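You operate a simulated robot arm through the tools that you are given. There is no shell and no other tool. Be economical: measure what you need, move in short steps, check, and stop when the job is done.

You run a simulated two-armed robot. Do the job below in one go: nothing can be reset, and whatever is moved stays where it is left.

## Task
Take the dish cloth from the wall worktop surface and lay it out flat on the worktop end.

The check looks at the end state, three seconds after you hand in, the way a careful person would. Anything else that was tipped, shoved, dropped, spilled or broken makes it a failure. Flat cloth is picked up by pressing the open fingertips on it (5 to 10 N) and closing them slowly along it; thin cloth reads only 2 to 8 mm in the jaws.

## Robot
Two 6-joint arms with two-finger parallel grippers on one trunk, on a base that drives. Base frame: it is fixed to the floor where the robot stands at the start and does not move with it; the origin is under the middle of the robot, x ahead of it, y to its left, z up; the surface under the hand at the start is at about z = 910. Lengths are in mm, angles in rad, forces in N, time in s.
The left shoulder is at the start at [-89, 177, 806], the right one opposite. With the tool pointing down near the work surface each hand reaches from about 100 to 680 mm from the robot's upright axis, wherever it stands, measured 20 degrees to its own side. Places, roughly: worktop end [-1200, -300, 900]. Payload 1.57 kg a hand.
The TCP of each hand is the grasp point between the finger pads, 30 mm short of the fingertips. In the tool frame z runs along the fingers and y along their closing line. Largest opening 80 mm; finger width 17, thickness 12; the body of the gripper, 40 by 82 mm, starts 80 mm behind the TCP.
Orientation is that of the tool frame in the base frame, as [roll, pitch, yaw] about the fixed x, y, z axes, in that order (R = Rz(yaw) Ry(pitch) Rx(roll)). With the fingers straight down and closing along the base's y, the tool's x points along the base's -x, its y along +y and its z along -z.

## Interface
- The arms move only by the tool servo_tool. It takes "left_plan", "right_plan" or both (then of equal length, played together; a hand with none holds still); each is a list of rows, each an object of numbers (a shift or turn left out is 0, a gripper value left out holds the last): "claw": the gripper command, from -1 (fully open) to 1 (shut), values between in proportion; "tx", "ty", "tz": the shift along the base's x, y, z in units of 30 mm (1.0 is 30 mm); "wx", "wy", "wz": the turn, a rotation vector about the base's x, y, z in units of 5 degrees (1.0 is 5 degrees). In form: [{"claw": .., "tx": .., "ty": .., "tz": .., "wx": .., "wy": .., "wz": ..}, ...]. A call has 1 to 8 rows; each row shifts and turns the commanded pose from where the row before left it. A call with a number of a shift or a turn outside -1 to 1 is refused whole. Each row takes 0.2 s and may step no farther than 50 mm and 0.15 rad from the row before; otherwise, or with a gripper value out of range, the whole call is refused. Where a pose cannot be reached the arm comes as near as it can. A force on the tool above 40 N (or 10 N above the force at the start of the call, whichever is more), or a blocked arm, ends the call early, and 0.2 s more pass. Each finger travels about 72 mm/s and halts on what it meets, pressing with about 43 N; the grip force reading is that of the motor and also rises with nothing between the fingers. The clock runs only during rows and for 0.2 s after the last one: add rows that do not move to give the fingers time. The reply holds the time, the measured pose of the TCP, the force on the tool along the base axes, the opening and the grip force, in the units named above and with some noise, with the torque about the TCP (base axes, N m) and any sound that the robot's microphone picked up, and new pictures: "views" is both (left out), scene, wrist or none (wrist: the cameras of the hands that moved).
- Cameras (640 x 400 px; columns grow to the right, rows downward): "scene" is now at [37.9, 3.5, 1524.7]; the picture's right is [0.03, -1.00, 0.00], its down [-0.77, -0.02, -0.64] and it looks along [0.64, 0.02, -0.77] (base axes); focal length 248 px, centre (320, 200). "left" rides on the left gripper at [72, 7, -122] in its tool frame; the picture's right is [-0.09, 1.00, 0.00], its down [-0.84, -0.08, -0.54] and it looks along [-0.54, -0.05, 0.84] (tool axes); focal length 238 px, centre (320, 200). "right" rides on the right gripper at [72, -7, -122] in its tool frame; the picture's right is [0.09, 1.00, 0.00], its down [-0.84, 0.08, -0.54] and it looks along [-0.54, 0.05, 0.84] (tool axes); focal length 238 px, centre (320, 200). There is no depth. A picture from a camera that has moved, and an enlarged one, comes with that camera's place and axes in the base frame and with its lens.
- move_column(by): slides the trunk up (or, below 0, down) by that many mm; the arms and the scene camera ride with it, the base frame stays. It gives what a move gives, with no picture.
- roll_base(legs): drives the robot by 1 to 6 legs, each [ahead, left, turn to the left] in mm, mm and rad, along the robot's own axes; the way and the turn of a leg run together, so that a leg with both is an arc; at most 1500 mm and 3.142 rad a leg. The arms and the cameras ride along, it lands a little off, and it stops where it bumps. It gives what a move gives, and a new picture of the scene camera.
- head_to(pan, tilt): turns the head with the scene camera to pan (to the left, within 2.496 rad either way) and tilt (down, from -0.506 to 1.204), counted from straight ahead of the robot. It gives what a move gives, and a new picture of the scene camera.
- zoom(camera, box): a new picture of the part [left, top, right, bottom] of that camera's present view, enlarged. The clock stands still meanwhile.
- close_job(): hands the job in; it is judged then, once.

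Go step by step. Nothing tells you exact positions but the pictures and the camera data: compare them with the known pose of the tool, close in by small moves and look again before you grip or let go. The budget is 120 turns and 260 pictures, counting those below and the enlarged ones. Unless the task says otherwise, let go and move clear before handing in, and close with one line.

The tools are called after "Emit:" by a JSON object that holds its "name" and its "arguments". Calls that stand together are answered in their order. servo_tool: Moves the arms, as the interface text tells. Its arguments: {"type":"object","properties":{"left_plan":{"type":"array","items":{"type":"object","properties":{"claw":{"type":"number"},"tx":{"type":"number"},"ty":{"type":"number"},"tz":{"type":"number"},"wx":{"type":"number"},"wy":{"type":"number"},"wz":{"type":"number"}}}},"right_plan":{"type":"array","items":{"type":"object","properties":{"claw":{"type":"number"},"tx":{"type":"number"},"ty":{"type":"number"},"tz":{"type":"number"},"wx":{"type":"number"},"wy":{"type":"number"},"wz":{"type":"number"}}}},"views":{"type":"string","enum":["both","scene","wrist","none"]}},"required":[]} The other tools are called the same way: move_column (by) slides the trunk up or down; roll_base (legs) drives the base; head_to (pan, tilt) turns the head that bears the scene camera; zoom (camera, box) takes an enlarged picture of a part of a camera's view; close_job () hands the job in.

At the start:

```text
time: 0.0
left_tcp_pos: [421.0, 233.7, 1142.3]
left_orientation: [-3.141, -0.001, -3.141]
left_wrist_force: [-0.2, -0.2, 0.4]
left_ft_torque: [-0.04, 0.02, -0.02]
left_opening: 80.0
left_grip_force: 0.0
right_tcp_pos: [407.9, -71.1, 1138.7]
right_orientation: [3.141, -0.002, 3.141]
right_wrist_force: [0.4, -0.5, 0.6]
right_ft_torque: [0.0, -0.02, -0.01]
right_opening: 80.1
right_grip_force: 0.0
trunk travel left (down, up): [-250.0, 78.0]
robot x, y, heading: [-0.3, 1.5, -0.002]
head pan, tilt: [0.03, 0.873]
```

scene: 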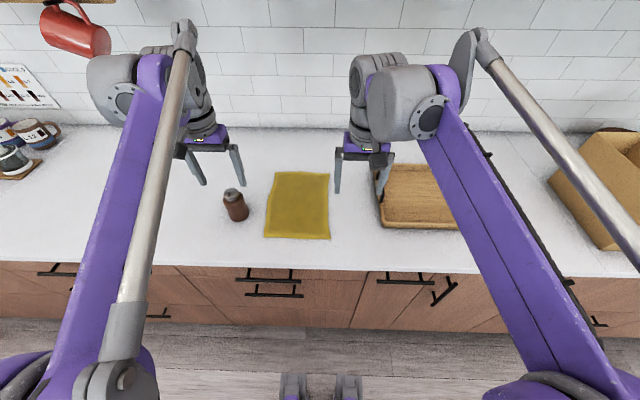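
right: 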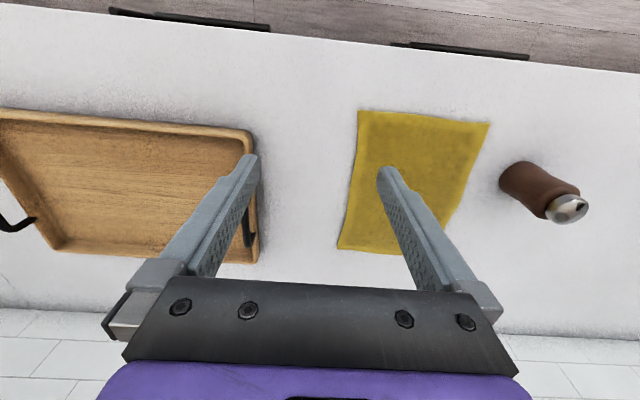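
left: 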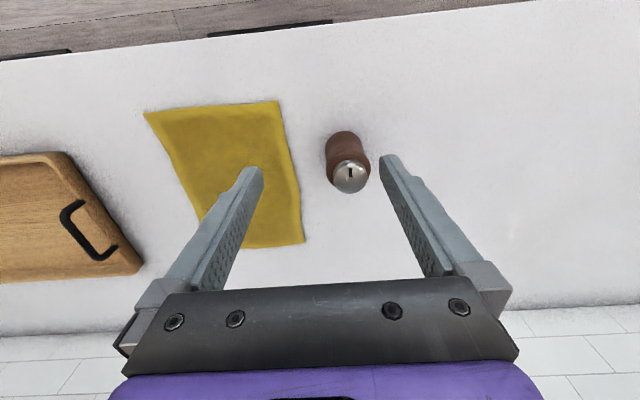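

The cloth lies ahead at about x 404–677, y −10–180, with a shaker on its left and a tray on its right. I'll look behind me for the worktop end first.

Emit:
{"name": "head_to", "arguments": {"pan": 2.49, "tilt": 0.6}}

Emit:
{"name": "head_to", "arguments": {"pan": -2.49, "tilt": 0.6}}

Emit:
{"name": "head_to", "arguments": {"pan": -1.6, "tilt": 0.6}}

```text
time: 2.2
left_tcp_pos: [420.2, 233.2, 1143.1]
left_orientation: [3.139, -0.001, -3.14]
left_wrist_force: [0.8, 0.8, 0.0]
left_ft_torque: [0.0, 0.02, 0.01]
left_opening: 80.0
left_grip_force: 0.0
right_tcp_pos: [408.9, -70.5, 1138.7]
right_orientation: [-3.141, 0.0, 3.141]
right_wrist_force: [-0.2, -0.6, -0.1]
right_ft_torque: [-0.03, -0.01, 0.0]
right_opening: 79.9
right_grip_force: 0.0
trunk travel left (down, up): [-250.0, 78.0]
robot x, y, heading: [-1.3, -1.7, -0.002]
head pan, tilt: [2.491, 0.6]
camera scene: at [-109.4, 54.8, 1547.4], right [0.61, 0.8, 0.0], down [0.45, -0.34, -0.83], along [-0.66, 0.5, -0.56], focal length 248 px, centre (320, 200)
```

scene: 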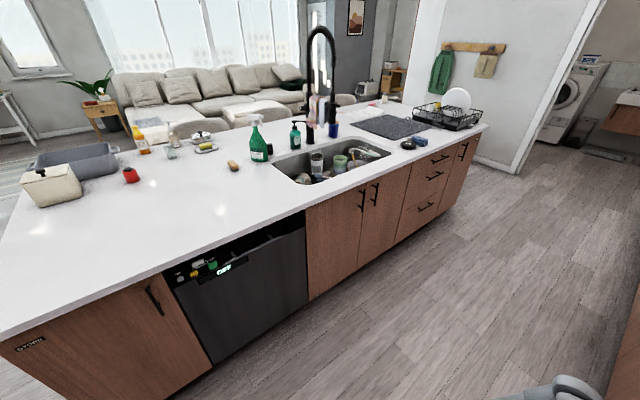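

```text
time: 6.2
left_tcp_pos: [421.0, 232.7, 1141.7]
left_orientation: [3.141, 0.0, 3.141]
left_wrist_force: [0.6, -0.6, 0.4]
left_ft_torque: [0.0, -0.02, -0.01]
left_opening: 80.0
left_grip_force: 0.1
right_tcp_pos: [407.8, -69.9, 1139.5]
right_orientation: [3.14, 0.0, -3.141]
right_wrist_force: [-0.5, 0.0, 0.3]
right_ft_torque: [0.0, 0.04, -0.02]
right_opening: 79.9
right_grip_force: 0.1
trunk travel left (down, up): [-250.0, 78.0]
robot x, y, heading: [-0.6, 2.4, 0.001]
head pan, tilt: [-2.491, 0.6]
camera scene: at [-109.4, -52.4, 1547.4], right [-0.61, 0.8, 0.0], down [0.45, 0.34, -0.83], along [-0.66, -0.5, -0.56], focal length 248 px, centre (320, 200)
```

scene: 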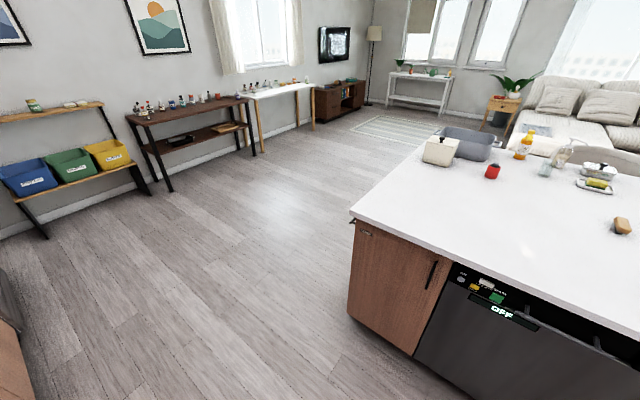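

```text
time: 7.3
left_tcp_pos: [421.1, 232.9, 1142.3]
left_orientation: [-3.141, -0.001, -3.142]
left_wrist_force: [0.9, 0.8, 0.7]
left_ft_torque: [0.0, 0.01, 0.01]
left_opening: 79.8
left_grip_force: 0.0
right_tcp_pos: [408.3, -70.7, 1140.0]
right_orientation: [-3.141, 0.0, 3.141]
right_wrist_force: [0.8, -0.9, 1.1]
right_ft_torque: [0.03, -0.01, 0.03]
right_opening: 80.2
right_grip_force: 0.1
trunk travel left (down, up): [-250.0, 78.0]
robot x, y, heading: [1.8, 2.0, 0.002]
head pan, tilt: [-1.6, 0.6]
camera scene: at [-41.7, -87.1, 1547.4], right [-1.0, 0.03, 0.0], down [0.02, 0.56, -0.83], along [-0.03, -0.82, -0.56], focal length 248 px, centre (320, 200)
```

scene: 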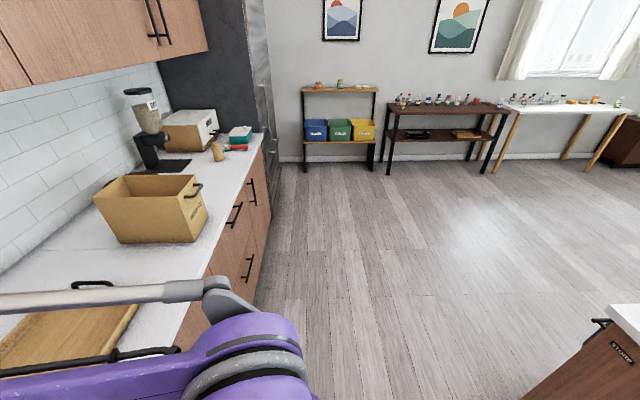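

The target is the near end of the island behind me: its corner is around (−885, −460) and the top there is clear. I'll turn both hands so the fingers close along x, cameras outward, to pinch the cloth's near edge.

Emit:
{"name": "head_to", "arguments": {"pan": 0, "tilt": 0.9}}

Emit:
{"name": "servo_tool", "arguments": {"left_plan": [{"wz": -1}, {"wz": -1}, {"wz": -1}, {"wz": -1}, {"wz": -1}, {"wz": -1}, {"wz": -1}, {"wz": -1}], "right_plan": [{"wz": 1}, {"wz": 1}, {"wz": 1}, {"wz": 1}, {"wz": 1}, {"wz": 1}, {"wz": 1}, {"wz": 1}], "views": "none"}}

Emit:
{"name": "servo_tool", "arguments": {"left_plan": [{"wz": -1}, {"wz": -1}, {"wz": -1}, {"wz": -1}, {"wz": -1}, {"wz": -1}, {"wz": -1}, {"wz": -1}], "right_plan": [{"wz": 1}, {"wz": 1}, {"wz": 1}, {"wz": 1}, {"wz": 1}, {"wz": 1}, {"wz": 1}, {"wz": 1}], "views": "none"}}

Emit:
{"name": "servo_tool", "arguments": {"left_plan": [{"wz": -1}, {"wz": -1}, {"ty": -0.9, "tx": 0.2}, {"ty": -0.9, "tx": 0.2}, {"ty": -0.9}, {"claw": 0}, {}], "right_plan": [{"wz": 1}, {"wz": 1}, {"ty": 0.9, "tx": 0.3}, {"ty": 0.9, "tx": 0.3}, {"ty": 0.9, "tx": 0.3}, {"claw": 0}, {}]}}

```text
time: 9.0
left_tcp_pos: [421.2, 233.3, 1142.5]
left_orientation: [3.141, 0.001, -3.14]
left_wrist_force: [-1.4, -0.9, 0.2]
left_ft_torque: [0.01, 0.02, 0.0]
left_opening: 79.9
left_grip_force: 0.1
right_tcp_pos: [407.5, -71.0, 1138.9]
right_orientation: [-3.141, 0.001, 3.14]
right_wrist_force: [0.0, -0.2, -0.7]
right_ft_torque: [0.0, 0.03, 0.0]
right_opening: 79.8
right_grip_force: 0.1
trunk travel left (down, up): [-250.0, 78.0]
robot x, y, heading: [0.1, -2.5, 0.004]
head pan, tilt: [0.0, 0.901]
camera scene: at [36.4, 1.2, 1522.7], right [0.0, -1.0, 0.0], down [-0.78, 0.0, -0.62], along [0.62, 0.0, -0.78], focal length 248 px, centre (320, 200)
```

scene: 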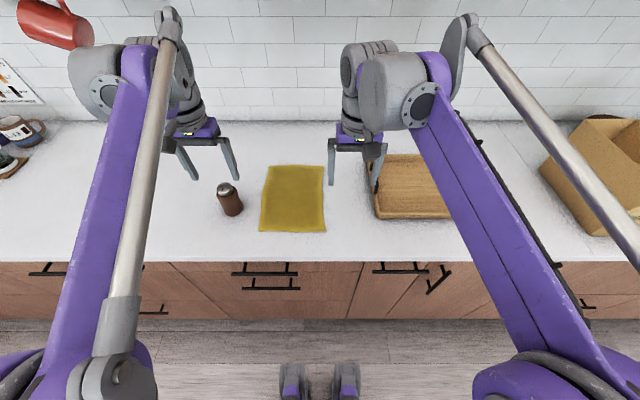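

```text
time: 10.8
left_tcp_pos: [420.0, 233.0, 1142.8]
left_orientation: [3.141, -0.001, 2.442]
left_wrist_force: [0.1, 1.1, 0.1]
left_ft_torque: [0.02, 0.03, 0.0]
left_opening: 80.1
left_grip_force: 0.1
right_tcp_pos: [407.8, -70.3, 1138.7]
right_orientation: [-3.14, -0.001, -2.442]
right_wrist_force: [0.1, 0.2, 1.2]
right_ft_torque: [-0.01, 0.01, 0.0]
right_opening: 80.3
right_grip_force: 0.0
trunk travel left (down, up): [-250.0, 78.0]
robot x, y, heading: [0.1, -5.2, -0.001]
head pan, tilt: [0.0, 0.901]
```

```text
time: 12.6
left_tcp_pos: [422.0, 233.3, 1142.7]
left_orientation: [-3.141, 0.0, 1.743]
left_wrist_force: [0.0, -0.7, 0.5]
left_ft_torque: [0.0, 0.02, -0.02]
left_opening: 80.0
left_grip_force: 0.0
right_tcp_pos: [407.9, -70.4, 1140.2]
right_orientation: [3.141, 0.002, -1.742]
right_wrist_force: [0.3, 0.7, 0.2]
right_ft_torque: [0.01, 0.02, -0.01]
right_opening: 80.1
right_grip_force: 0.0
trunk travel left (down, up): [-250.0, 78.0]
robot x, y, heading: [0.5, -1.5, -0.002]
head pan, tilt: [0.0, 0.901]
```

```text
time: 14.2
left_tcp_pos: [433.9, 152.9, 1142.6]
left_orientation: [3.141, 0.0, 1.571]
left_wrist_force: [0.3, 0.0, 0.0]
left_ft_torque: [-0.01, 0.0, 0.0]
left_opening: 40.0
left_grip_force: 0.2
right_tcp_pos: [433.5, 9.0, 1140.6]
right_orientation: [3.139, 0.0, -1.571]
right_wrist_force: [-0.4, 0.9, 0.1]
right_ft_torque: [0.0, 0.02, 0.01]
right_opening: 40.2
right_grip_force: 0.1
trunk travel left (down, up): [-250.0, 78.0]
robot x, y, heading: [1.0, 1.0, -0.002]
head pan, tilt: [0.0, 0.901]
camera scene: at [36.6, 1.2, 1522.6], right [0.0, -1.0, 0.0], down [-0.78, 0.0, -0.62], along [0.62, 0.0, -0.78], focal length 248 px, centre (320, 200)
camera right: at [441.5, -62.3, 1261.4], right [-1.0, -0.09, 0.0], down [-0.08, 0.84, 0.54], along [-0.05, 0.54, -0.84], focal length 238 px, centre (320, 200)
camera left: at [441.4, 223.7, 1266.0], right [1.0, -0.09, 0.0], down [-0.08, -0.84, 0.54], along [-0.05, -0.54, -0.84], focal length 238 px, centre (320, 200)
```

scene: 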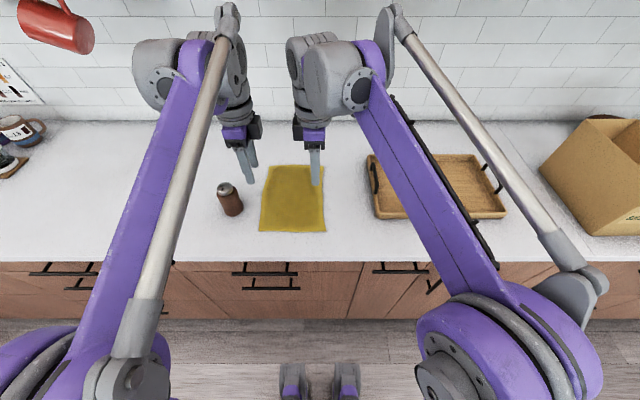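
right: 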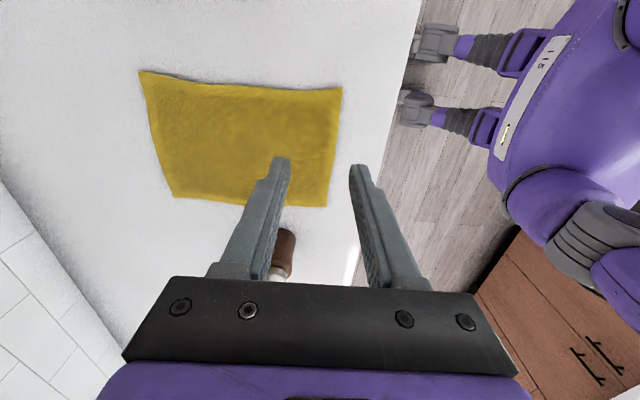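
left: 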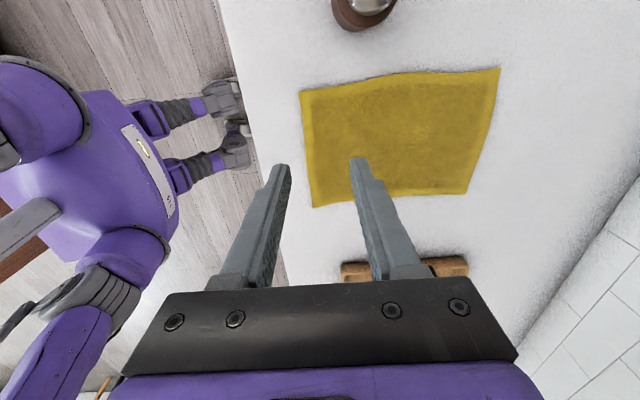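

Both cameras agree: cloth x 408–673, y −20–178, with fingers straddling near its near edge. I'll descend over it.

Emit:
{"name": "servo_tool", "arguments": {"left_plan": [{"tz": -1, "tx": 0.2}, {"tz": -1}, {"tz": -1}, {"tz": -1}, {"tz": -1}, {"tz": -0.6}, {}], "right_plan": [{"tz": -1, "tx": 0.2}, {"tz": -1}, {"tz": -1}, {"tz": -1}, {"tz": -1}, {"tz": -0.6}, {}]}}

```text
time: 15.8
left_tcp_pos: [440.3, 152.9, 975.2]
left_orientation: [-3.141, 0.0, 1.57]
left_wrist_force: [-0.3, -0.2, 0.4]
left_ft_torque: [-0.02, -0.03, 0.02]
left_opening: 40.1
left_grip_force: 0.0
right_tcp_pos: [441.8, 9.7, 971.2]
right_orientation: [-3.14, -0.001, -1.571]
right_wrist_force: [0.6, -0.1, 0.0]
right_ft_torque: [-0.01, 0.0, 0.02]
right_opening: 39.9
right_grip_force: 0.1
trunk travel left (down, up): [-250.0, 78.0]
robot x, y, heading: [1.6, -2.5, 0.003]
head pan, tilt: [0.0, 0.901]
camera scene: at [36.3, 1.2, 1522.7], right [0.0, -1.0, 0.0], down [-0.78, 0.0, -0.62], along [0.62, 0.0, -0.78], focal length 248 px, centre (320, 200)
camera right: at [448.7, -62.4, 1091.7], right [-1.0, -0.09, 0.0], down [-0.08, 0.84, 0.54], along [-0.05, 0.54, -0.84], focal length 238 px, centre (320, 200)
camera left: at [446.9, 224.0, 1097.3], right [1.0, -0.09, 0.0], down [-0.08, -0.84, 0.54], along [-0.05, -0.54, -0.84], focal length 238 px, centre (320, 200)
```

scene: 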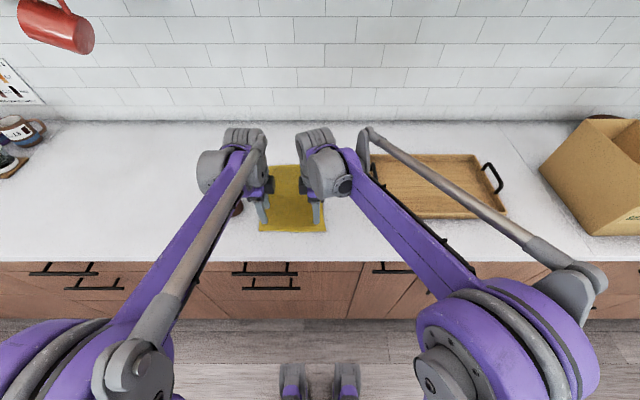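
right: 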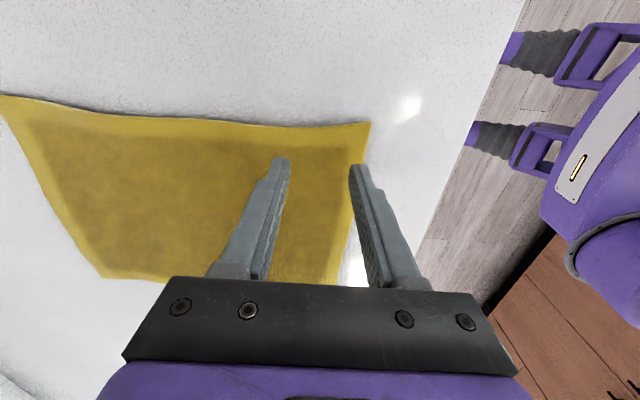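
left: 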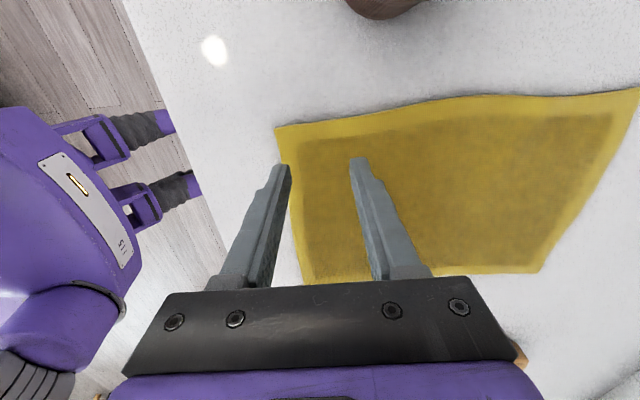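

The near fingers sit right at the cloth's edge, so I'll shift 12 mm inward and creep down until contact.

Emit:
{"name": "servo_tool", "arguments": {"left_plan": [{"tx": 0.4}, {"tz": -0.4}, {"tz": -0.3}, {"tz": -0.2}, {}], "right_plan": [{"tx": 0.4}, {"tz": -0.4}, {"tz": -0.3}, {"tz": -0.2}, {}], "views": "wrist"}}

```text
time: 17.0
left_tcp_pos: [451.5, 151.8, 947.7]
left_orientation: [3.141, 0.001, 1.57]
left_wrist_force: [-0.2, -0.2, 0.8]
left_ft_torque: [0.04, 0.0, -0.06]
left_opening: 39.9
left_grip_force: 0.0
right_tcp_pos: [453.1, 9.9, 943.6]
right_orientation: [3.141, 0.001, -1.571]
right_wrist_force: [1.1, 1.3, 5.0]
right_ft_torque: [0.0, -0.03, 0.03]
right_opening: 39.8
right_grip_force: 0.0
trunk travel left (down, up): [-250.0, 78.0]
robot x, y, heading: [0.7, 1.8, 0.0]
head pan, tilt: [0.0, 0.901]
camera right: at [460.2, -63.1, 1065.0], right [-1.0, -0.09, 0.0], down [-0.08, 0.84, 0.54], along [-0.05, 0.54, -0.84], focal length 238 px, centre (320, 200)
camera left: at [458.3, 223.2, 1069.9], right [1.0, -0.09, 0.0], down [-0.08, -0.84, 0.54], along [-0.05, -0.54, -0.84], focal length 238 px, centre (320, 200)
```

right: 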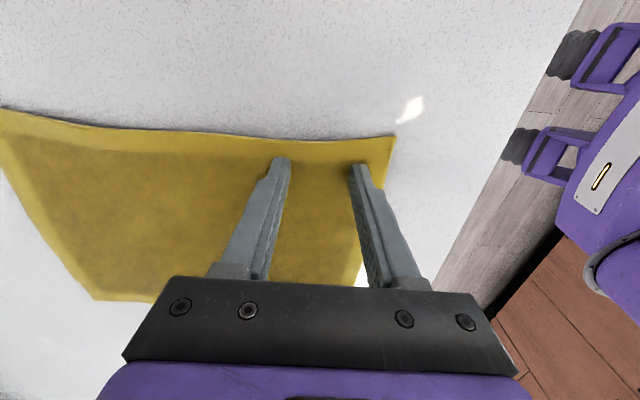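
left: 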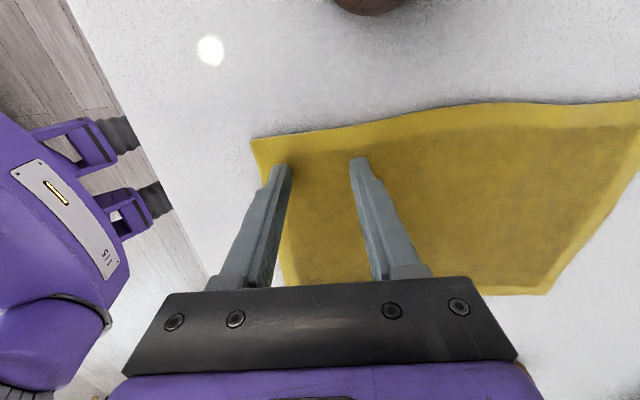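

Right hand is in contact (5 N); left needs about 4 mm more.

Emit:
{"name": "servo_tool", "arguments": {"left_plan": [{"tz": -0.13}, {}], "right_plan": [{"tz": -0.02}, {}], "views": "none"}}

```text
time: 17.6
left_tcp_pos: [450.7, 151.9, 944.1]
left_orientation: [-3.142, 0.0, 1.571]
left_wrist_force: [0.6, 0.0, 2.5]
left_ft_torque: [0.0, 0.01, 0.0]
left_opening: 39.9
left_grip_force: 0.0
right_tcp_pos: [451.2, 9.0, 944.0]
right_orientation: [3.141, 0.0, -1.571]
right_wrist_force: [2.2, -0.2, 7.9]
right_ft_torque: [0.03, -0.06, 0.04]
right_opening: 39.6
right_grip_force: 0.0
trunk travel left (down, up): [-250.0, 78.0]
robot x, y, heading: [0.1, -1.2, 0.005]
head pan, tilt: [0.0, 0.901]
```

Emit:
{"name": "servo_tool", "arguments": {"left_plan": [{"tz": -0.035}, {}], "right_plan": [{}, {}], "views": "none"}}

```text
time: 18.2
left_tcp_pos: [450.7, 152.2, 942.8]
left_orientation: [3.14, -0.001, 1.572]
left_wrist_force: [2.0, 0.4, 10.3]
left_ft_torque: [0.05, -0.02, -0.01]
left_opening: 40.0
left_grip_force: 0.0
right_tcp_pos: [452.3, 10.1, 944.0]
right_orientation: [-3.14, 0.0, -1.571]
right_wrist_force: [1.5, -0.1, 6.4]
right_ft_torque: [-0.05, -0.03, -0.01]
right_opening: 39.4
right_grip_force: 0.0
trunk travel left (down, up): [-250.0, 78.0]
robot x, y, heading: [1.4, 0.8, 0.001]
head pan, tilt: [0.0, 0.901]
```

Both hands press at 6–10 N, so I'll close slowly along the cloth.

Emit:
{"name": "servo_tool", "arguments": {"left_plan": [{"tz": 0.01, "claw": 0.12}, {"claw": 0.24}, {"claw": 0.36}, {"claw": 0.48}, {"claw": 0.6}, {"claw": 0.72}, {"claw": 0.84}, {"claw": 0.92}], "right_plan": [{"claw": 0.12}, {"claw": 0.24}, {"claw": 0.36}, {"claw": 0.48}, {"claw": 0.6}, {"claw": 0.72}, {"claw": 0.84}, {"claw": 0.92}], "views": "wrist"}}

Emit:
{"name": "servo_tool", "arguments": {"left_plan": [{"claw": 1}, {}, {}], "right_plan": [{"claw": 1}, {}, {}], "views": "wrist"}}

```text
time: 20.0
left_tcp_pos: [450.4, 151.7, 942.9]
left_orientation: [3.142, 0.001, 1.571]
left_wrist_force: [0.4, -0.7, 4.8]
left_ft_torque: [0.0, 0.04, 0.02]
left_opening: 6.1
left_grip_force: 26.7
right_tcp_pos: [451.3, 9.3, 943.9]
right_orientation: [3.139, 0.002, -1.57]
right_wrist_force: [-0.3, 1.1, 7.8]
right_ft_torque: [0.01, -0.02, 0.0]
right_opening: 4.6
right_grip_force: 25.0
trunk travel left (down, up): [-250.0, 78.0]
robot x, y, heading: [3.9, 1.7, 0.001]
head pan, tilt: [0.0, 0.901]
camera right: at [459.1, -62.9, 1064.8], right [-1.0, -0.09, 0.0], down [-0.08, 0.84, 0.54], along [-0.05, 0.54, -0.84], focal length 238 px, centre (320, 200)
camera left: at [457.4, 222.9, 1065.9], right [1.0, -0.09, 0.0], down [-0.08, -0.84, 0.54], along [-0.05, -0.54, -0.84], focal length 238 px, centre (320, 200)
```

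right: 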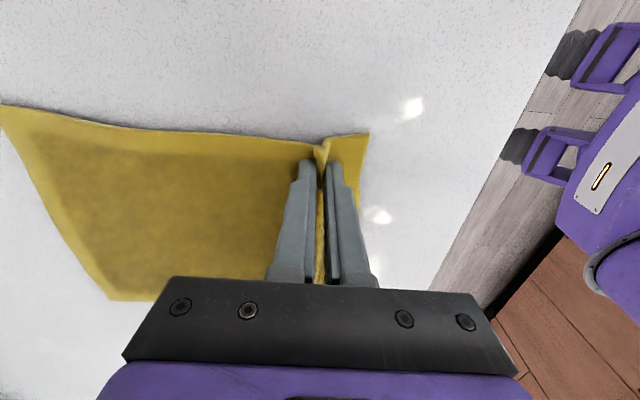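
left: 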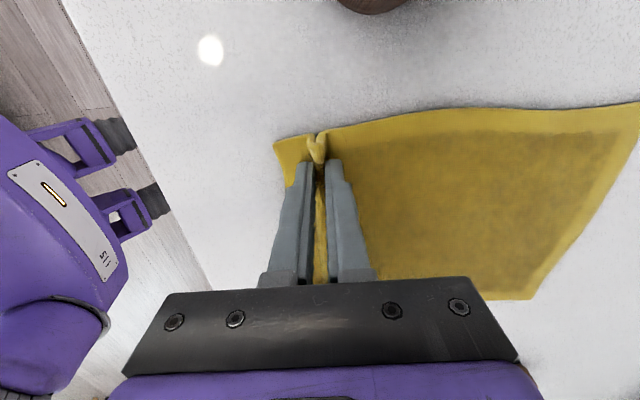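

```text
time: 20.8
left_tcp_pos: [451.0, 152.3, 942.8]
left_orientation: [-3.141, -0.002, 1.572]
left_wrist_force: [-0.5, -0.4, 5.8]
left_ft_torque: [-0.04, 0.0, 0.0]
left_opening: 6.1
left_grip_force: 26.3
right_tcp_pos: [450.8, 9.9, 943.7]
right_orientation: [-3.141, 0.0, -1.571]
right_wrist_force: [0.5, 0.9, 7.6]
right_ft_torque: [-0.01, 0.0, 0.04]
right_opening: 4.5
right_grip_force: 25.0
trunk travel left (down, up): [-250.0, 78.0]
robot x, y, heading: [-0.3, -0.2, 0.001]
head pan, tilt: [0.0, 0.901]
camera right: at [459.1, -62.9, 1064.8], right [-1.0, -0.09, 0.0], down [-0.08, 0.84, 0.54], along [-0.05, 0.54, -0.84], focal length 238 px, centre (320, 200)
camera left: at [457.4, 222.9, 1065.9], right [1.0, -0.09, 0.0], down [-0.08, -0.84, 0.54], along [-0.05, -0.54, -0.84], focal length 238 px, centre (320, 200)
```

right: 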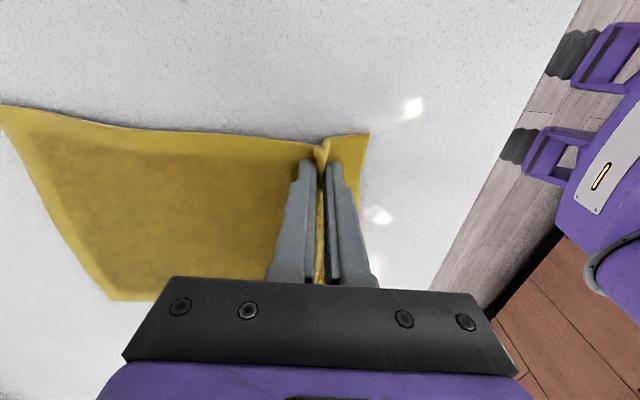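
left: 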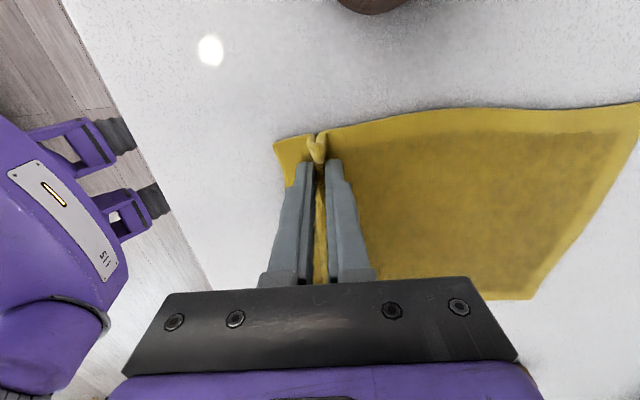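

A clean fold is in both grippers. Lifting.

Emit:
{"name": "servo_tool", "arguments": {"left_plan": [{"tz": 0.5}, {"tz": 0.7}, {"tz": 0.8}, {"tz": 0.8}, {"tz": 0.8}, {"tz": 0.8}, {"tz": 0.8}, {"tz": 0.8}], "right_plan": [{"tz": 0.5}, {"tz": 0.7}, {"tz": 0.8}, {"tz": 0.8}, {"tz": 0.8}, {"tz": 0.8}, {"tz": 0.8}, {"tz": 0.8}]}}

Emit:
{"name": "servo_tool", "arguments": {"left_plan": [{"tz": 0.8}, {"tz": 0.8}, {"tz": 0.8}, {"tz": 0.8}, {"tz": 0.8}, {}], "right_plan": [{"tz": 0.8}, {"tz": 0.8}, {"tz": 0.8}, {"tz": 0.8}, {"tz": 0.8}, {}]}}

```text
time: 22.6
left_tcp_pos: [451.7, 151.5, 1125.1]
left_orientation: [3.141, -0.001, 1.57]
left_wrist_force: [0.4, 1.2, 0.2]
left_ft_torque: [0.0, 0.0, 0.0]
left_opening: 5.6
left_grip_force: 25.7
right_tcp_pos: [453.2, 9.5, 1126.2]
right_orientation: [3.141, 0.001, -1.57]
right_wrist_force: [-0.5, 0.0, -0.2]
right_ft_torque: [-0.01, 0.03, 0.04]
right_opening: 4.5
right_grip_force: 25.2
trunk travel left (down, up): [-250.0, 78.0]
robot x, y, heading: [-1.4, -3.5, 0.001]
head pan, tilt: [0.0, 0.901]
camera scene: at [36.4, 1.2, 1522.6], right [0.0, -1.0, 0.0], down [-0.78, 0.0, -0.62], along [0.62, 0.0, -0.78], focal length 248 px, centre (320, 200)
camera right: at [461.1, -62.4, 1246.3], right [-1.0, -0.09, 0.0], down [-0.08, 0.84, 0.54], along [-0.05, 0.54, -0.84], focal length 238 px, centre (320, 200)
camera left: at [458.4, 222.5, 1247.0], right [1.0, -0.09, 0.0], down [-0.08, -0.84, 0.54], along [-0.05, -0.54, -0.84], focal length 238 px, centre (320, 200)
```

scene: 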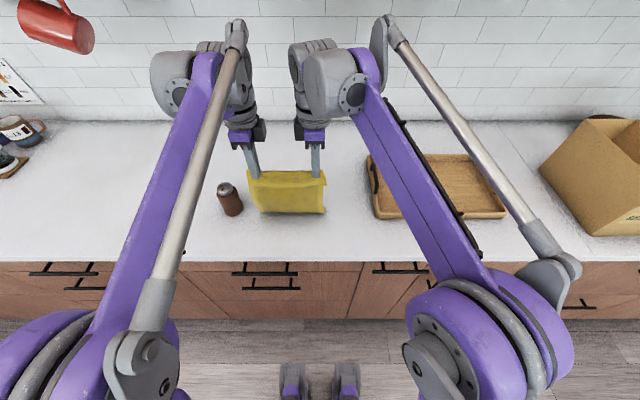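
right: 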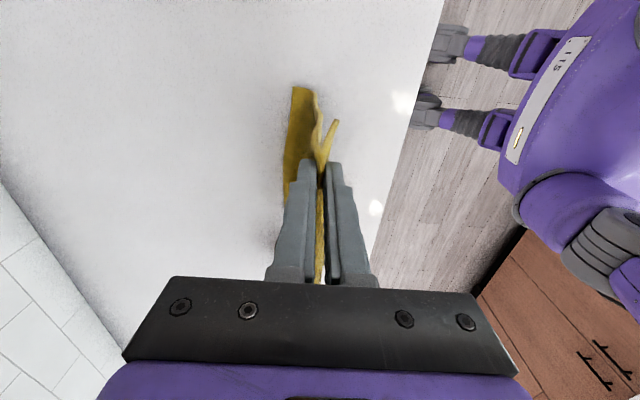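
left: 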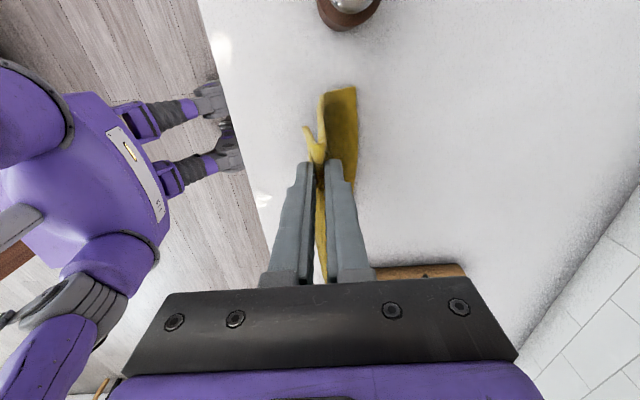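

```text
time: 24.0
left_tcp_pos: [448.6, 150.2, 1242.8]
left_orientation: [-3.142, 0.002, 1.57]
left_wrist_force: [-0.6, -4.6, -0.8]
left_ft_torque: [-0.13, -0.01, -0.02]
left_opening: 5.6
left_grip_force: 26.2
right_tcp_pos: [437.6, 6.0, 1228.5]
right_orientation: [-3.141, 0.001, -1.57]
right_wrist_force: [0.2, 3.6, 0.0]
right_ft_torque: [0.09, -0.01, -0.01]
right_opening: 4.6
right_grip_force: 25.6
right hand out of reach, approached as far as the arm can: row 4, 5
trunk travel left (down, up): [-250.0, 78.0]
robot x, y, heading: [-0.2, -0.7, -0.003]
head pan, tilt: [0.0, 0.901]
camera scene: at [36.1, 1.4, 1522.6], right [0.0, -1.0, 0.0], down [-0.78, 0.0, -0.62], along [0.62, 0.0, -0.78], focal length 248 px, centre (320, 200)
camera right: at [445.4, -67.0, 1348.4], right [-1.0, -0.09, 0.0], down [-0.08, 0.84, 0.54], along [-0.05, 0.54, -0.84], focal length 238 px, centre (320, 200)
camera left: at [457.2, 221.8, 1365.1], right [1.0, -0.09, 0.0], down [-0.08, -0.84, 0.54], along [-0.05, -0.54, -0.84], focal length 238 px, centre (320, 200)
```

scene: 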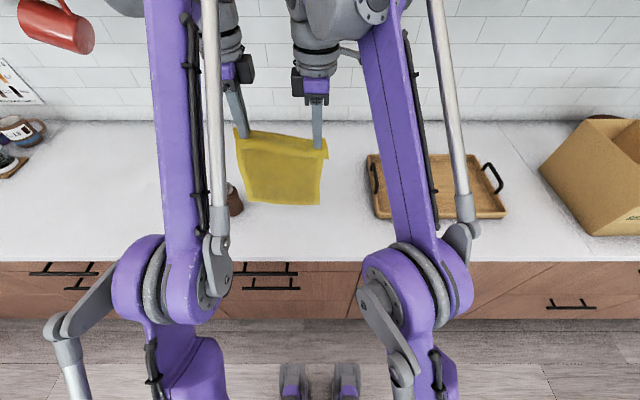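
right: 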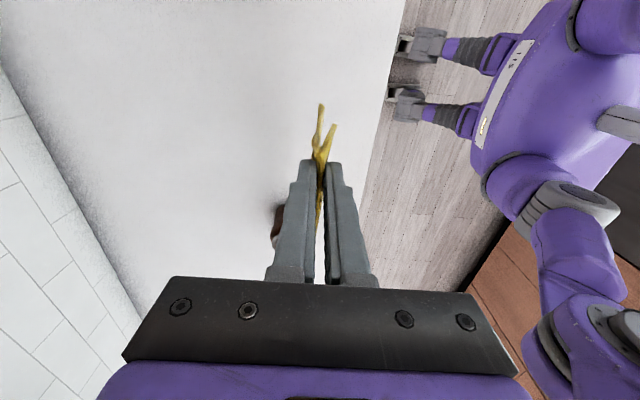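
left: 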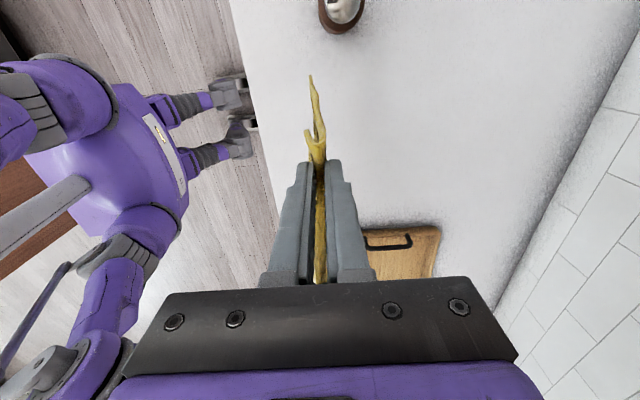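

The right arm hit its reach limit, so I'll pull both hands in and down a bit, then level them.

Emit:
{"name": "servo_tool", "arguments": {"left_plan": [{"tx": -0.8, "tz": -0.3}, {"tx": -0.8, "tz": -0.3}, {}], "right_plan": [{"tx": -0.8, "tz": -0.3}, {"tx": -0.8, "tz": -0.3}, {}], "views": "none"}}

```text
time: 24.8
left_tcp_pos: [404.1, 149.8, 1223.5]
left_orientation: [-3.141, 0.001, 1.572]
left_wrist_force: [-0.6, -1.9, 0.2]
left_ft_torque: [-0.02, 0.02, -0.01]
left_opening: 5.7
left_grip_force: 25.8
right_tcp_pos: [389.9, 6.0, 1208.8]
right_orientation: [-3.141, 0.001, -1.569]
right_wrist_force: [-0.6, 1.3, 0.9]
right_ft_torque: [0.05, -0.03, 0.03]
right_opening: 4.5
right_grip_force: 24.6
trunk travel left (down, up): [-250.0, 78.0]
robot x, y, heading: [-2.1, -5.3, -0.004]
head pan, tilt: [0.0, 0.901]
```

Emit:
{"name": "servo_tool", "arguments": {"left_plan": [{}, {}], "right_plan": [{"tx": 0.45, "tz": 0.45, "ty": 0.03}, {}], "views": "scene"}}

Emit:
{"name": "roll_base", "arguments": {"legs": [[-280, 0, 0]]}}

```text
time: 25.4
left_tcp_pos: [403.1, 149.9, 1225.2]
left_orientation: [-3.14, 0.0, 1.571]
left_wrist_force: [-0.9, -1.1, 0.4]
left_ft_torque: [-0.05, 0.0, 0.0]
left_opening: 5.7
left_grip_force: 25.6
right_tcp_pos: [403.3, 6.0, 1222.6]
right_orientation: [-3.141, 0.0, -1.571]
right_wrist_force: [-0.3, 0.8, -0.2]
right_ft_torque: [0.04, -0.04, 0.0]
right_opening: 4.8
right_grip_force: 25.0
trunk travel left (down, up): [-250.0, 78.0]
robot x, y, heading: [-2.4, -1.0, -0.001]
head pan, tilt: [0.0, 0.901]
camera scene: at [35.6, 1.0, 1522.7], right [0.0, -1.0, 0.0], down [-0.78, 0.0, -0.62], along [0.62, 0.0, -0.78], focal length 248 px, centre (320, 200)
```

scene: 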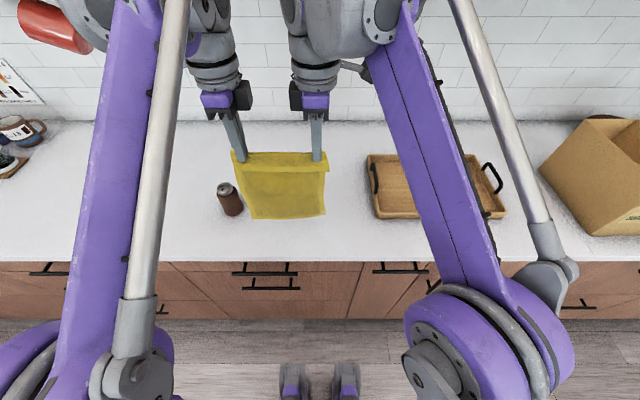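

```text
time: 27.4
left_tcp_pos: [127.6, 150.3, 1224.1]
left_orientation: [3.141, 0.001, 1.571]
left_wrist_force: [0.1, 0.0, 0.4]
left_ft_torque: [0.0, -0.03, -0.01]
left_opening: 5.6
left_grip_force: 25.3
right_tcp_pos: [129.8, 7.2, 1221.5]
right_orientation: [-3.14, 0.0, -1.568]
right_wrist_force: [-0.4, 1.1, -0.4]
right_ft_torque: [-0.01, 0.02, 0.01]
right_opening: 4.6
right_grip_force: 24.9
trunk travel left (down, up): [-250.0, 78.0]
robot x, y, heading: [-273.9, -1.2, 0.009]
head pan, tilt: [0.0, 0.901]
camera scene: at [-239.2, 1.0, 1522.7], right [0.0, -1.0, 0.0], down [-0.78, 0.0, -0.62], along [0.62, 0.0, -0.78], focal length 248 px, centre (320, 200)
```

scene: 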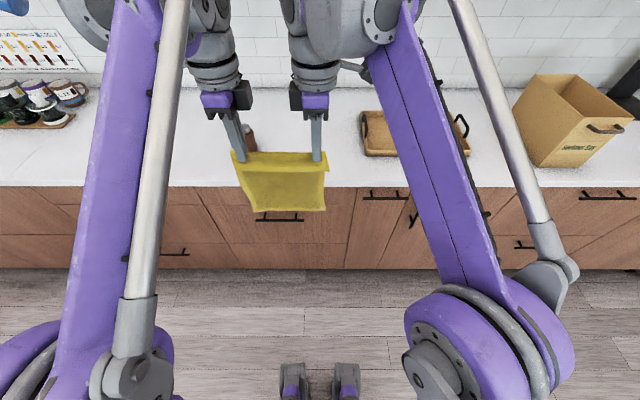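

Emit:
{"name": "roll_base", "arguments": {"legs": [[0, 0, -1.57], [0, 0, -1.57]]}}

```text
time: 35.5
left_tcp_pos: [-683.0, -139.3, 1224.9]
left_orientation: [3.141, 0.0, -1.598]
left_wrist_force: [0.0, 1.7, -0.7]
left_ft_torque: [0.05, -0.02, 0.11]
left_opening: 4.4
left_grip_force: 24.8
right_tcp_pos: [-680.2, 4.2, 1222.5]
right_orientation: [3.14, 0.0, 1.544]
right_wrist_force: [-0.5, -1.4, -0.2]
right_ft_torque: [-0.05, 0.01, 0.08]
right_opening: 4.4
right_grip_force: 25.1
trunk travel left (down, up): [-250.0, 78.0]
robot x, y, heading: [-276.7, -0.1, 3.114]
head pan, tilt: [0.0, 0.901]
camera scene: at [-309.1, 1.8, 1522.6], right [0.03, 1.0, 0.0], down [0.78, -0.02, -0.62], along [-0.62, 0.02, -0.78], focal length 248 px, centre (320, 200)
```

scene: 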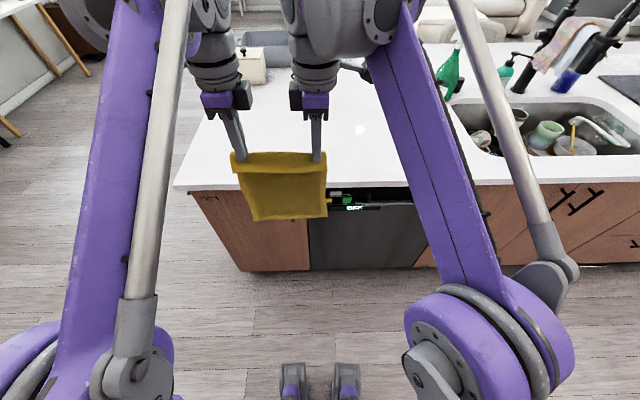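

Corner of the island is at about (−860, −463), edge at x ≈ −861. I'll drive left and ahead to the end.

Emit:
{"name": "roll_base", "arguments": {"legs": [[0, 225, 0.027], [265, 0, 0]]}}

```text
time: 39.6
left_tcp_pos: [-955.5, -365.2, 1223.8]
left_orientation: [-3.141, 0.001, -1.581]
left_wrist_force: [-0.2, 2.3, -0.8]
left_ft_torque: [0.01, -0.02, 0.07]
left_opening: 4.4
left_grip_force: 24.9
right_tcp_pos: [-956.3, -221.6, 1221.6]
right_orientation: [-3.14, 0.0, 1.56]
right_wrist_force: [-0.9, -1.2, 0.2]
right_ft_torque: [-0.04, -0.02, 0.07]
right_opening: 4.0
right_grip_force: 24.8
trunk travel left (down, up): [-250.0, 78.0]
robot x, y, heading: [-553.9, -217.8, 3.135]
head pan, tilt: [0.0, 0.901]
camera scene: at [-585.6, -217.8, 1522.6], right [0.01, 1.0, 0.0], down [0.78, -0.01, -0.62], along [-0.62, 0.01, -0.78], focal length 248 px, centre (320, 200)
```

scene: 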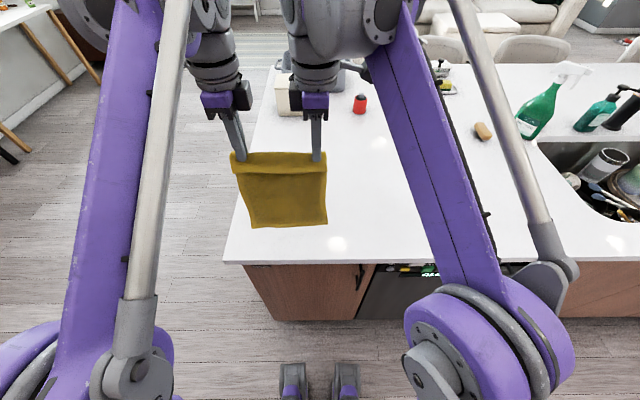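

The top is clear, but from this side my reach would leave the cloth too near the front edge. I'll go round to the island's short end and face +y, which lets me centre the cloth on (−1200, −280).

Emit:
{"name": "roll_base", "arguments": {"legs": [[0, 560, 0], [0, 0, -1.565]]}}

```text
time: 48.8
left_tcp_pos: [-721.4, -391.0, 1224.4]
left_orientation: [-3.141, 0.001, -3.101]
left_wrist_force: [1.5, 0.2, -0.5]
left_ft_torque: [0.0, -0.08, 0.12]
left_opening: 4.4
left_grip_force: 24.8
right_tcp_pos: [-577.3, -384.6, 1222.0]
right_orientation: [-3.141, 0.001, 0.041]
right_wrist_force: [-2.1, 0.3, 0.4]
right_ft_torque: [0.0, 0.07, 0.11]
right_opening: 4.1
right_grip_force: 25.0
trunk travel left (down, up): [-250.0, 78.0]
robot x, y, heading: [-552.2, -786.5, 1.613]
head pan, tilt: [0.0, 0.901]
camera scene: at [-554.8, -751.1, 1522.6], right [1.0, 0.04, 0.0], down [0.03, -0.78, -0.62], along [-0.03, 0.62, -0.78], focal length 248 px, centre (320, 200)
```

scene: 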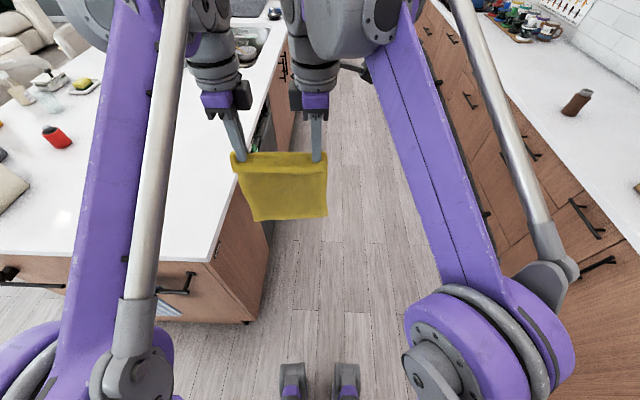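

Emit:
{"name": "roll_base", "arguments": {"legs": [[0, 0, -0.042], [0, 576, 0]]}}

```text
time: 54.7
left_tcp_pos: [-1279.7, -385.3, 1223.6]
left_orientation: [3.141, 0.001, -3.14]
left_wrist_force: [1.6, 0.5, -0.1]
left_ft_torque: [0.02, -0.03, 0.11]
left_opening: 4.4
left_grip_force: 25.7
right_tcp_pos: [-1136.6, -383.6, 1223.0]
right_orientation: [-3.14, 0.0, 0.001]
right_wrist_force: [-1.7, 0.5, -0.3]
right_ft_torque: [0.01, 0.03, 0.09]
right_opening: 4.3
right_grip_force: 25.3
trunk travel left (down, up): [-250.0, 78.0]
robot x, y, heading: [-1131.1, -787.0, 1.572]
head pan, tilt: [0.0, 0.901]
camera scene: at [-1128.7, -751.5, 1522.6], right [1.0, 0.0, 0.0], down [0.0, -0.78, -0.62], along [0.0, 0.62, -0.78], focal length 248 px, centre (320, 200)
```

scene: 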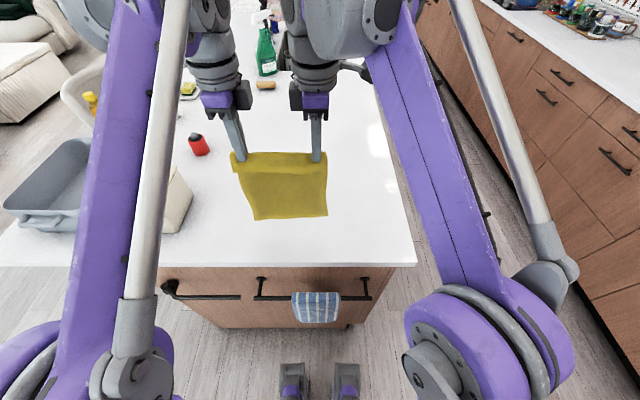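

I'm at the short end, with the area x −1310…−1110, y −150…−425 clear. I'll raise the column for reach at height, then carry the hands forward with the cloth's lower edge just above the top.

Emit:
{"name": "move_column", "arguments": {"by": 77}}

Emit:
{"name": "servo_tool", "arguments": {"left_plan": [{"tz": -0.9}, {"tz": -0.9}, {"tz": -0.6, "ty": 0.5}, {"tz": -0.6, "ty": 0.7}, {"tz": -0.6, "ty": 0.8}, {"tz": -0.6, "ty": 0.8}, {}, {}], "right_plan": [{"tz": -0.9}, {"tz": -0.9}, {"tz": -0.6, "ty": 0.5}, {"tz": -0.6, "ty": 0.7}, {"tz": -0.6, "ty": 0.8}, {"tz": -0.6, "ty": 0.8}, {}, {}]}}

```text
time: 55.8
left_tcp_pos: [-1279.6, -385.2, 1299.7]
left_orientation: [-3.141, 0.0, -3.139]
left_wrist_force: [1.9, -0.6, 0.0]
left_ft_torque: [0.03, -0.04, 0.12]
left_opening: 4.7
left_grip_force: 25.0
right_tcp_pos: [-1136.1, -383.6, 1298.1]
right_orientation: [-3.141, -0.001, 0.002]
right_wrist_force: [-2.8, -0.4, -0.6]
right_ft_torque: [0.01, 0.05, 0.07]
right_opening: 4.1
right_grip_force: 24.4
trunk travel left (down, up): [-327.0, 1.0]
robot x, y, heading: [-1125.2, -787.7, 1.573]
head pan, tilt: [0.0, 0.901]
```

```text
time: 57.6
left_tcp_pos: [-1281.9, -299.8, 1173.6]
left_orientation: [3.141, -0.001, -3.14]
left_wrist_force: [3.9, 0.2, 0.2]
left_ft_torque: [0.0, -0.1, 0.11]
left_opening: 4.3
left_grip_force: 24.5
right_tcp_pos: [-1136.9, -301.4, 1170.7]
right_orientation: [3.141, 0.0, 0.003]
right_wrist_force: [-3.4, 0.2, -0.1]
right_ft_torque: [-0.02, 0.07, 0.08]
right_opening: 4.3
right_grip_force: 25.3
trunk travel left (down, up): [-327.0, 1.0]
robot x, y, heading: [-1128.7, -793.2, 1.57]
head pan, tilt: [0.0, 0.901]
camera scene: at [-1128.7, -754.5, 1604.2], right [1.0, 0.0, 0.0], down [0.0, -0.78, -0.62], along [0.0, 0.62, -0.78], focal length 248 px, centre (320, 200)
camera right: at [-1064.5, -293.2, 1292.5], right [0.09, -1.0, 0.0], down [-0.84, -0.08, 0.54], along [-0.54, -0.05, -0.84], focal length 238 px, centre (320, 200)
camera left: at [-1353.2, -294.0, 1295.9], right [0.09, 1.0, 0.0], down [0.84, -0.08, 0.54], along [0.54, -0.05, -0.84], focal length 238 px, centre (320, 200)
```

scene: 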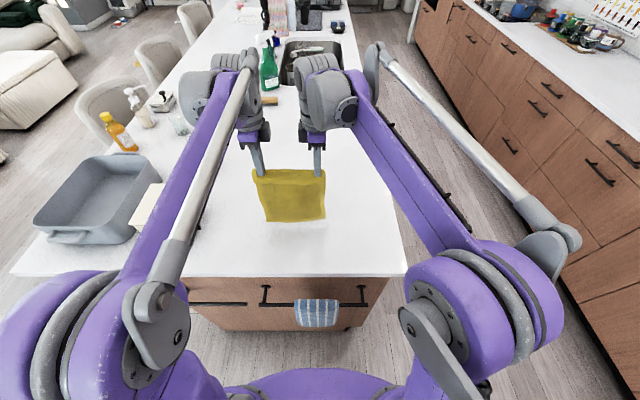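
right: 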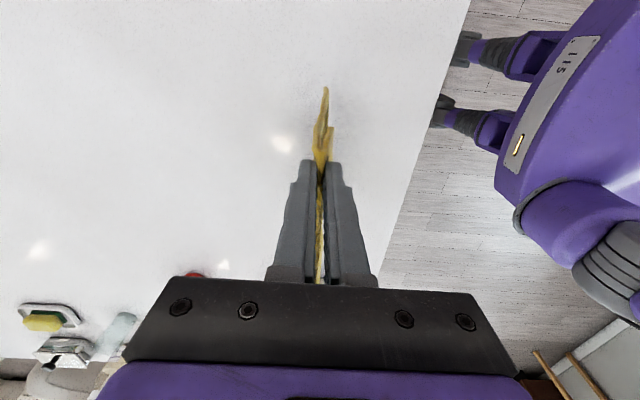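
left: 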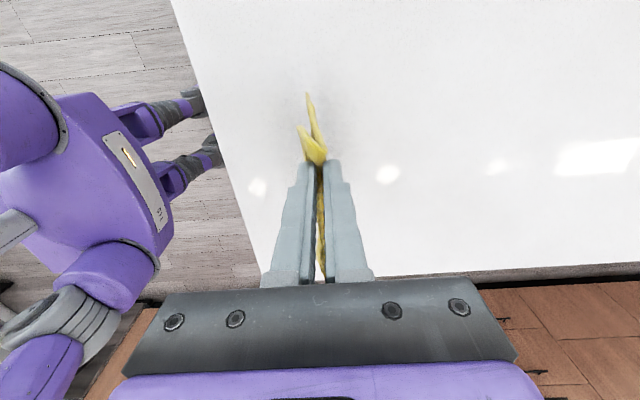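

Emit:
{"name": "servo_tool", "arguments": {"left_plan": [{"ty": 0.8}, {"ty": 0.8}, {"ty": 0.8}, {"ty": 0.8, "tz": -0.3}, {}, {}], "right_plan": [{"ty": 0.8}, {"ty": 0.8}, {"ty": 0.8}, {"ty": 0.8, "tz": -0.3}, {}, {}]}}

```text
time: 59.0
left_tcp_pos: [-1280.2, -204.4, 1165.2]
left_orientation: [3.141, 0.0, -3.141]
left_wrist_force: [2.1, 0.4, 0.0]
left_ft_torque: [-0.03, -0.04, 0.08]
left_opening: 4.4
left_grip_force: 25.4
right_tcp_pos: [-1137.0, -203.1, 1161.8]
right_orientation: [-3.141, 0.001, 0.002]
right_wrist_force: [-1.9, -0.8, -0.9]
right_ft_torque: [-0.01, 0.1, 0.09]
right_opening: 4.2
right_grip_force: 24.8
trunk travel left (down, up): [-327.0, 1.0]
robot x, y, heading: [-1130.0, -793.9, 1.572]
head pan, tilt: [0.0, 0.901]
camera scene: at [-1128.7, -754.4, 1604.2], right [1.0, 0.0, 0.0], down [0.0, -0.78, -0.62], along [0.0, 0.62, -0.78], focal length 248 px, centre (320, 200)
camera right: at [-1063.8, -196.9, 1283.5], right [0.09, -1.0, 0.0], down [-0.84, -0.08, 0.54], along [-0.54, -0.05, -0.84], focal length 238 px, centre (320, 200)
camera left: at [-1351.3, -199.1, 1286.3], right [0.09, 1.0, 0.0], down [0.84, -0.08, 0.54], along [0.54, -0.05, -0.84], focal length 238 px, centre (320, 200)
```

scene: 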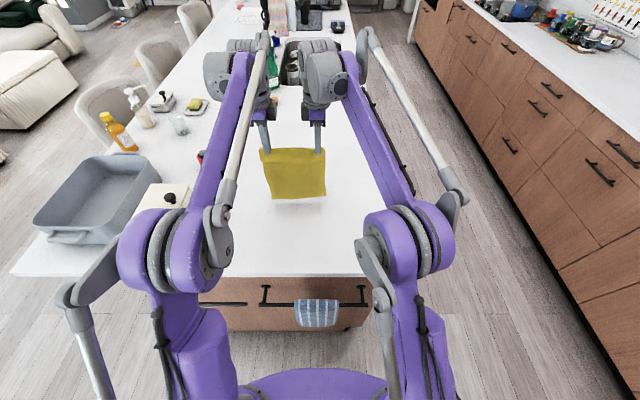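
right: 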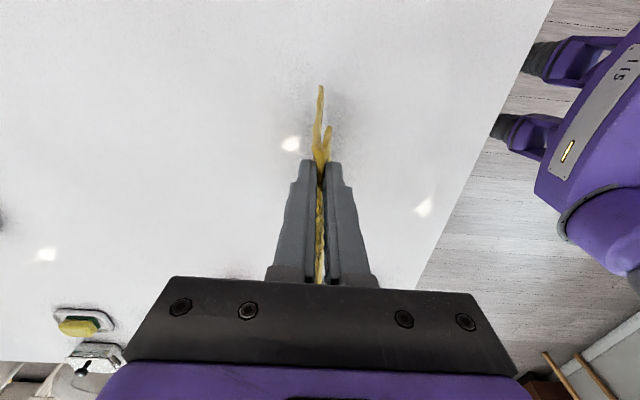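
left: 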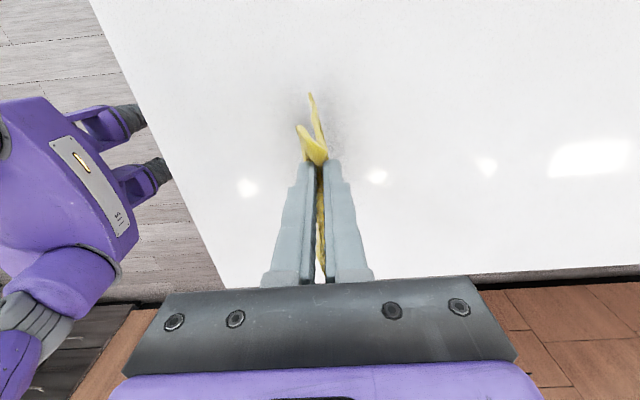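

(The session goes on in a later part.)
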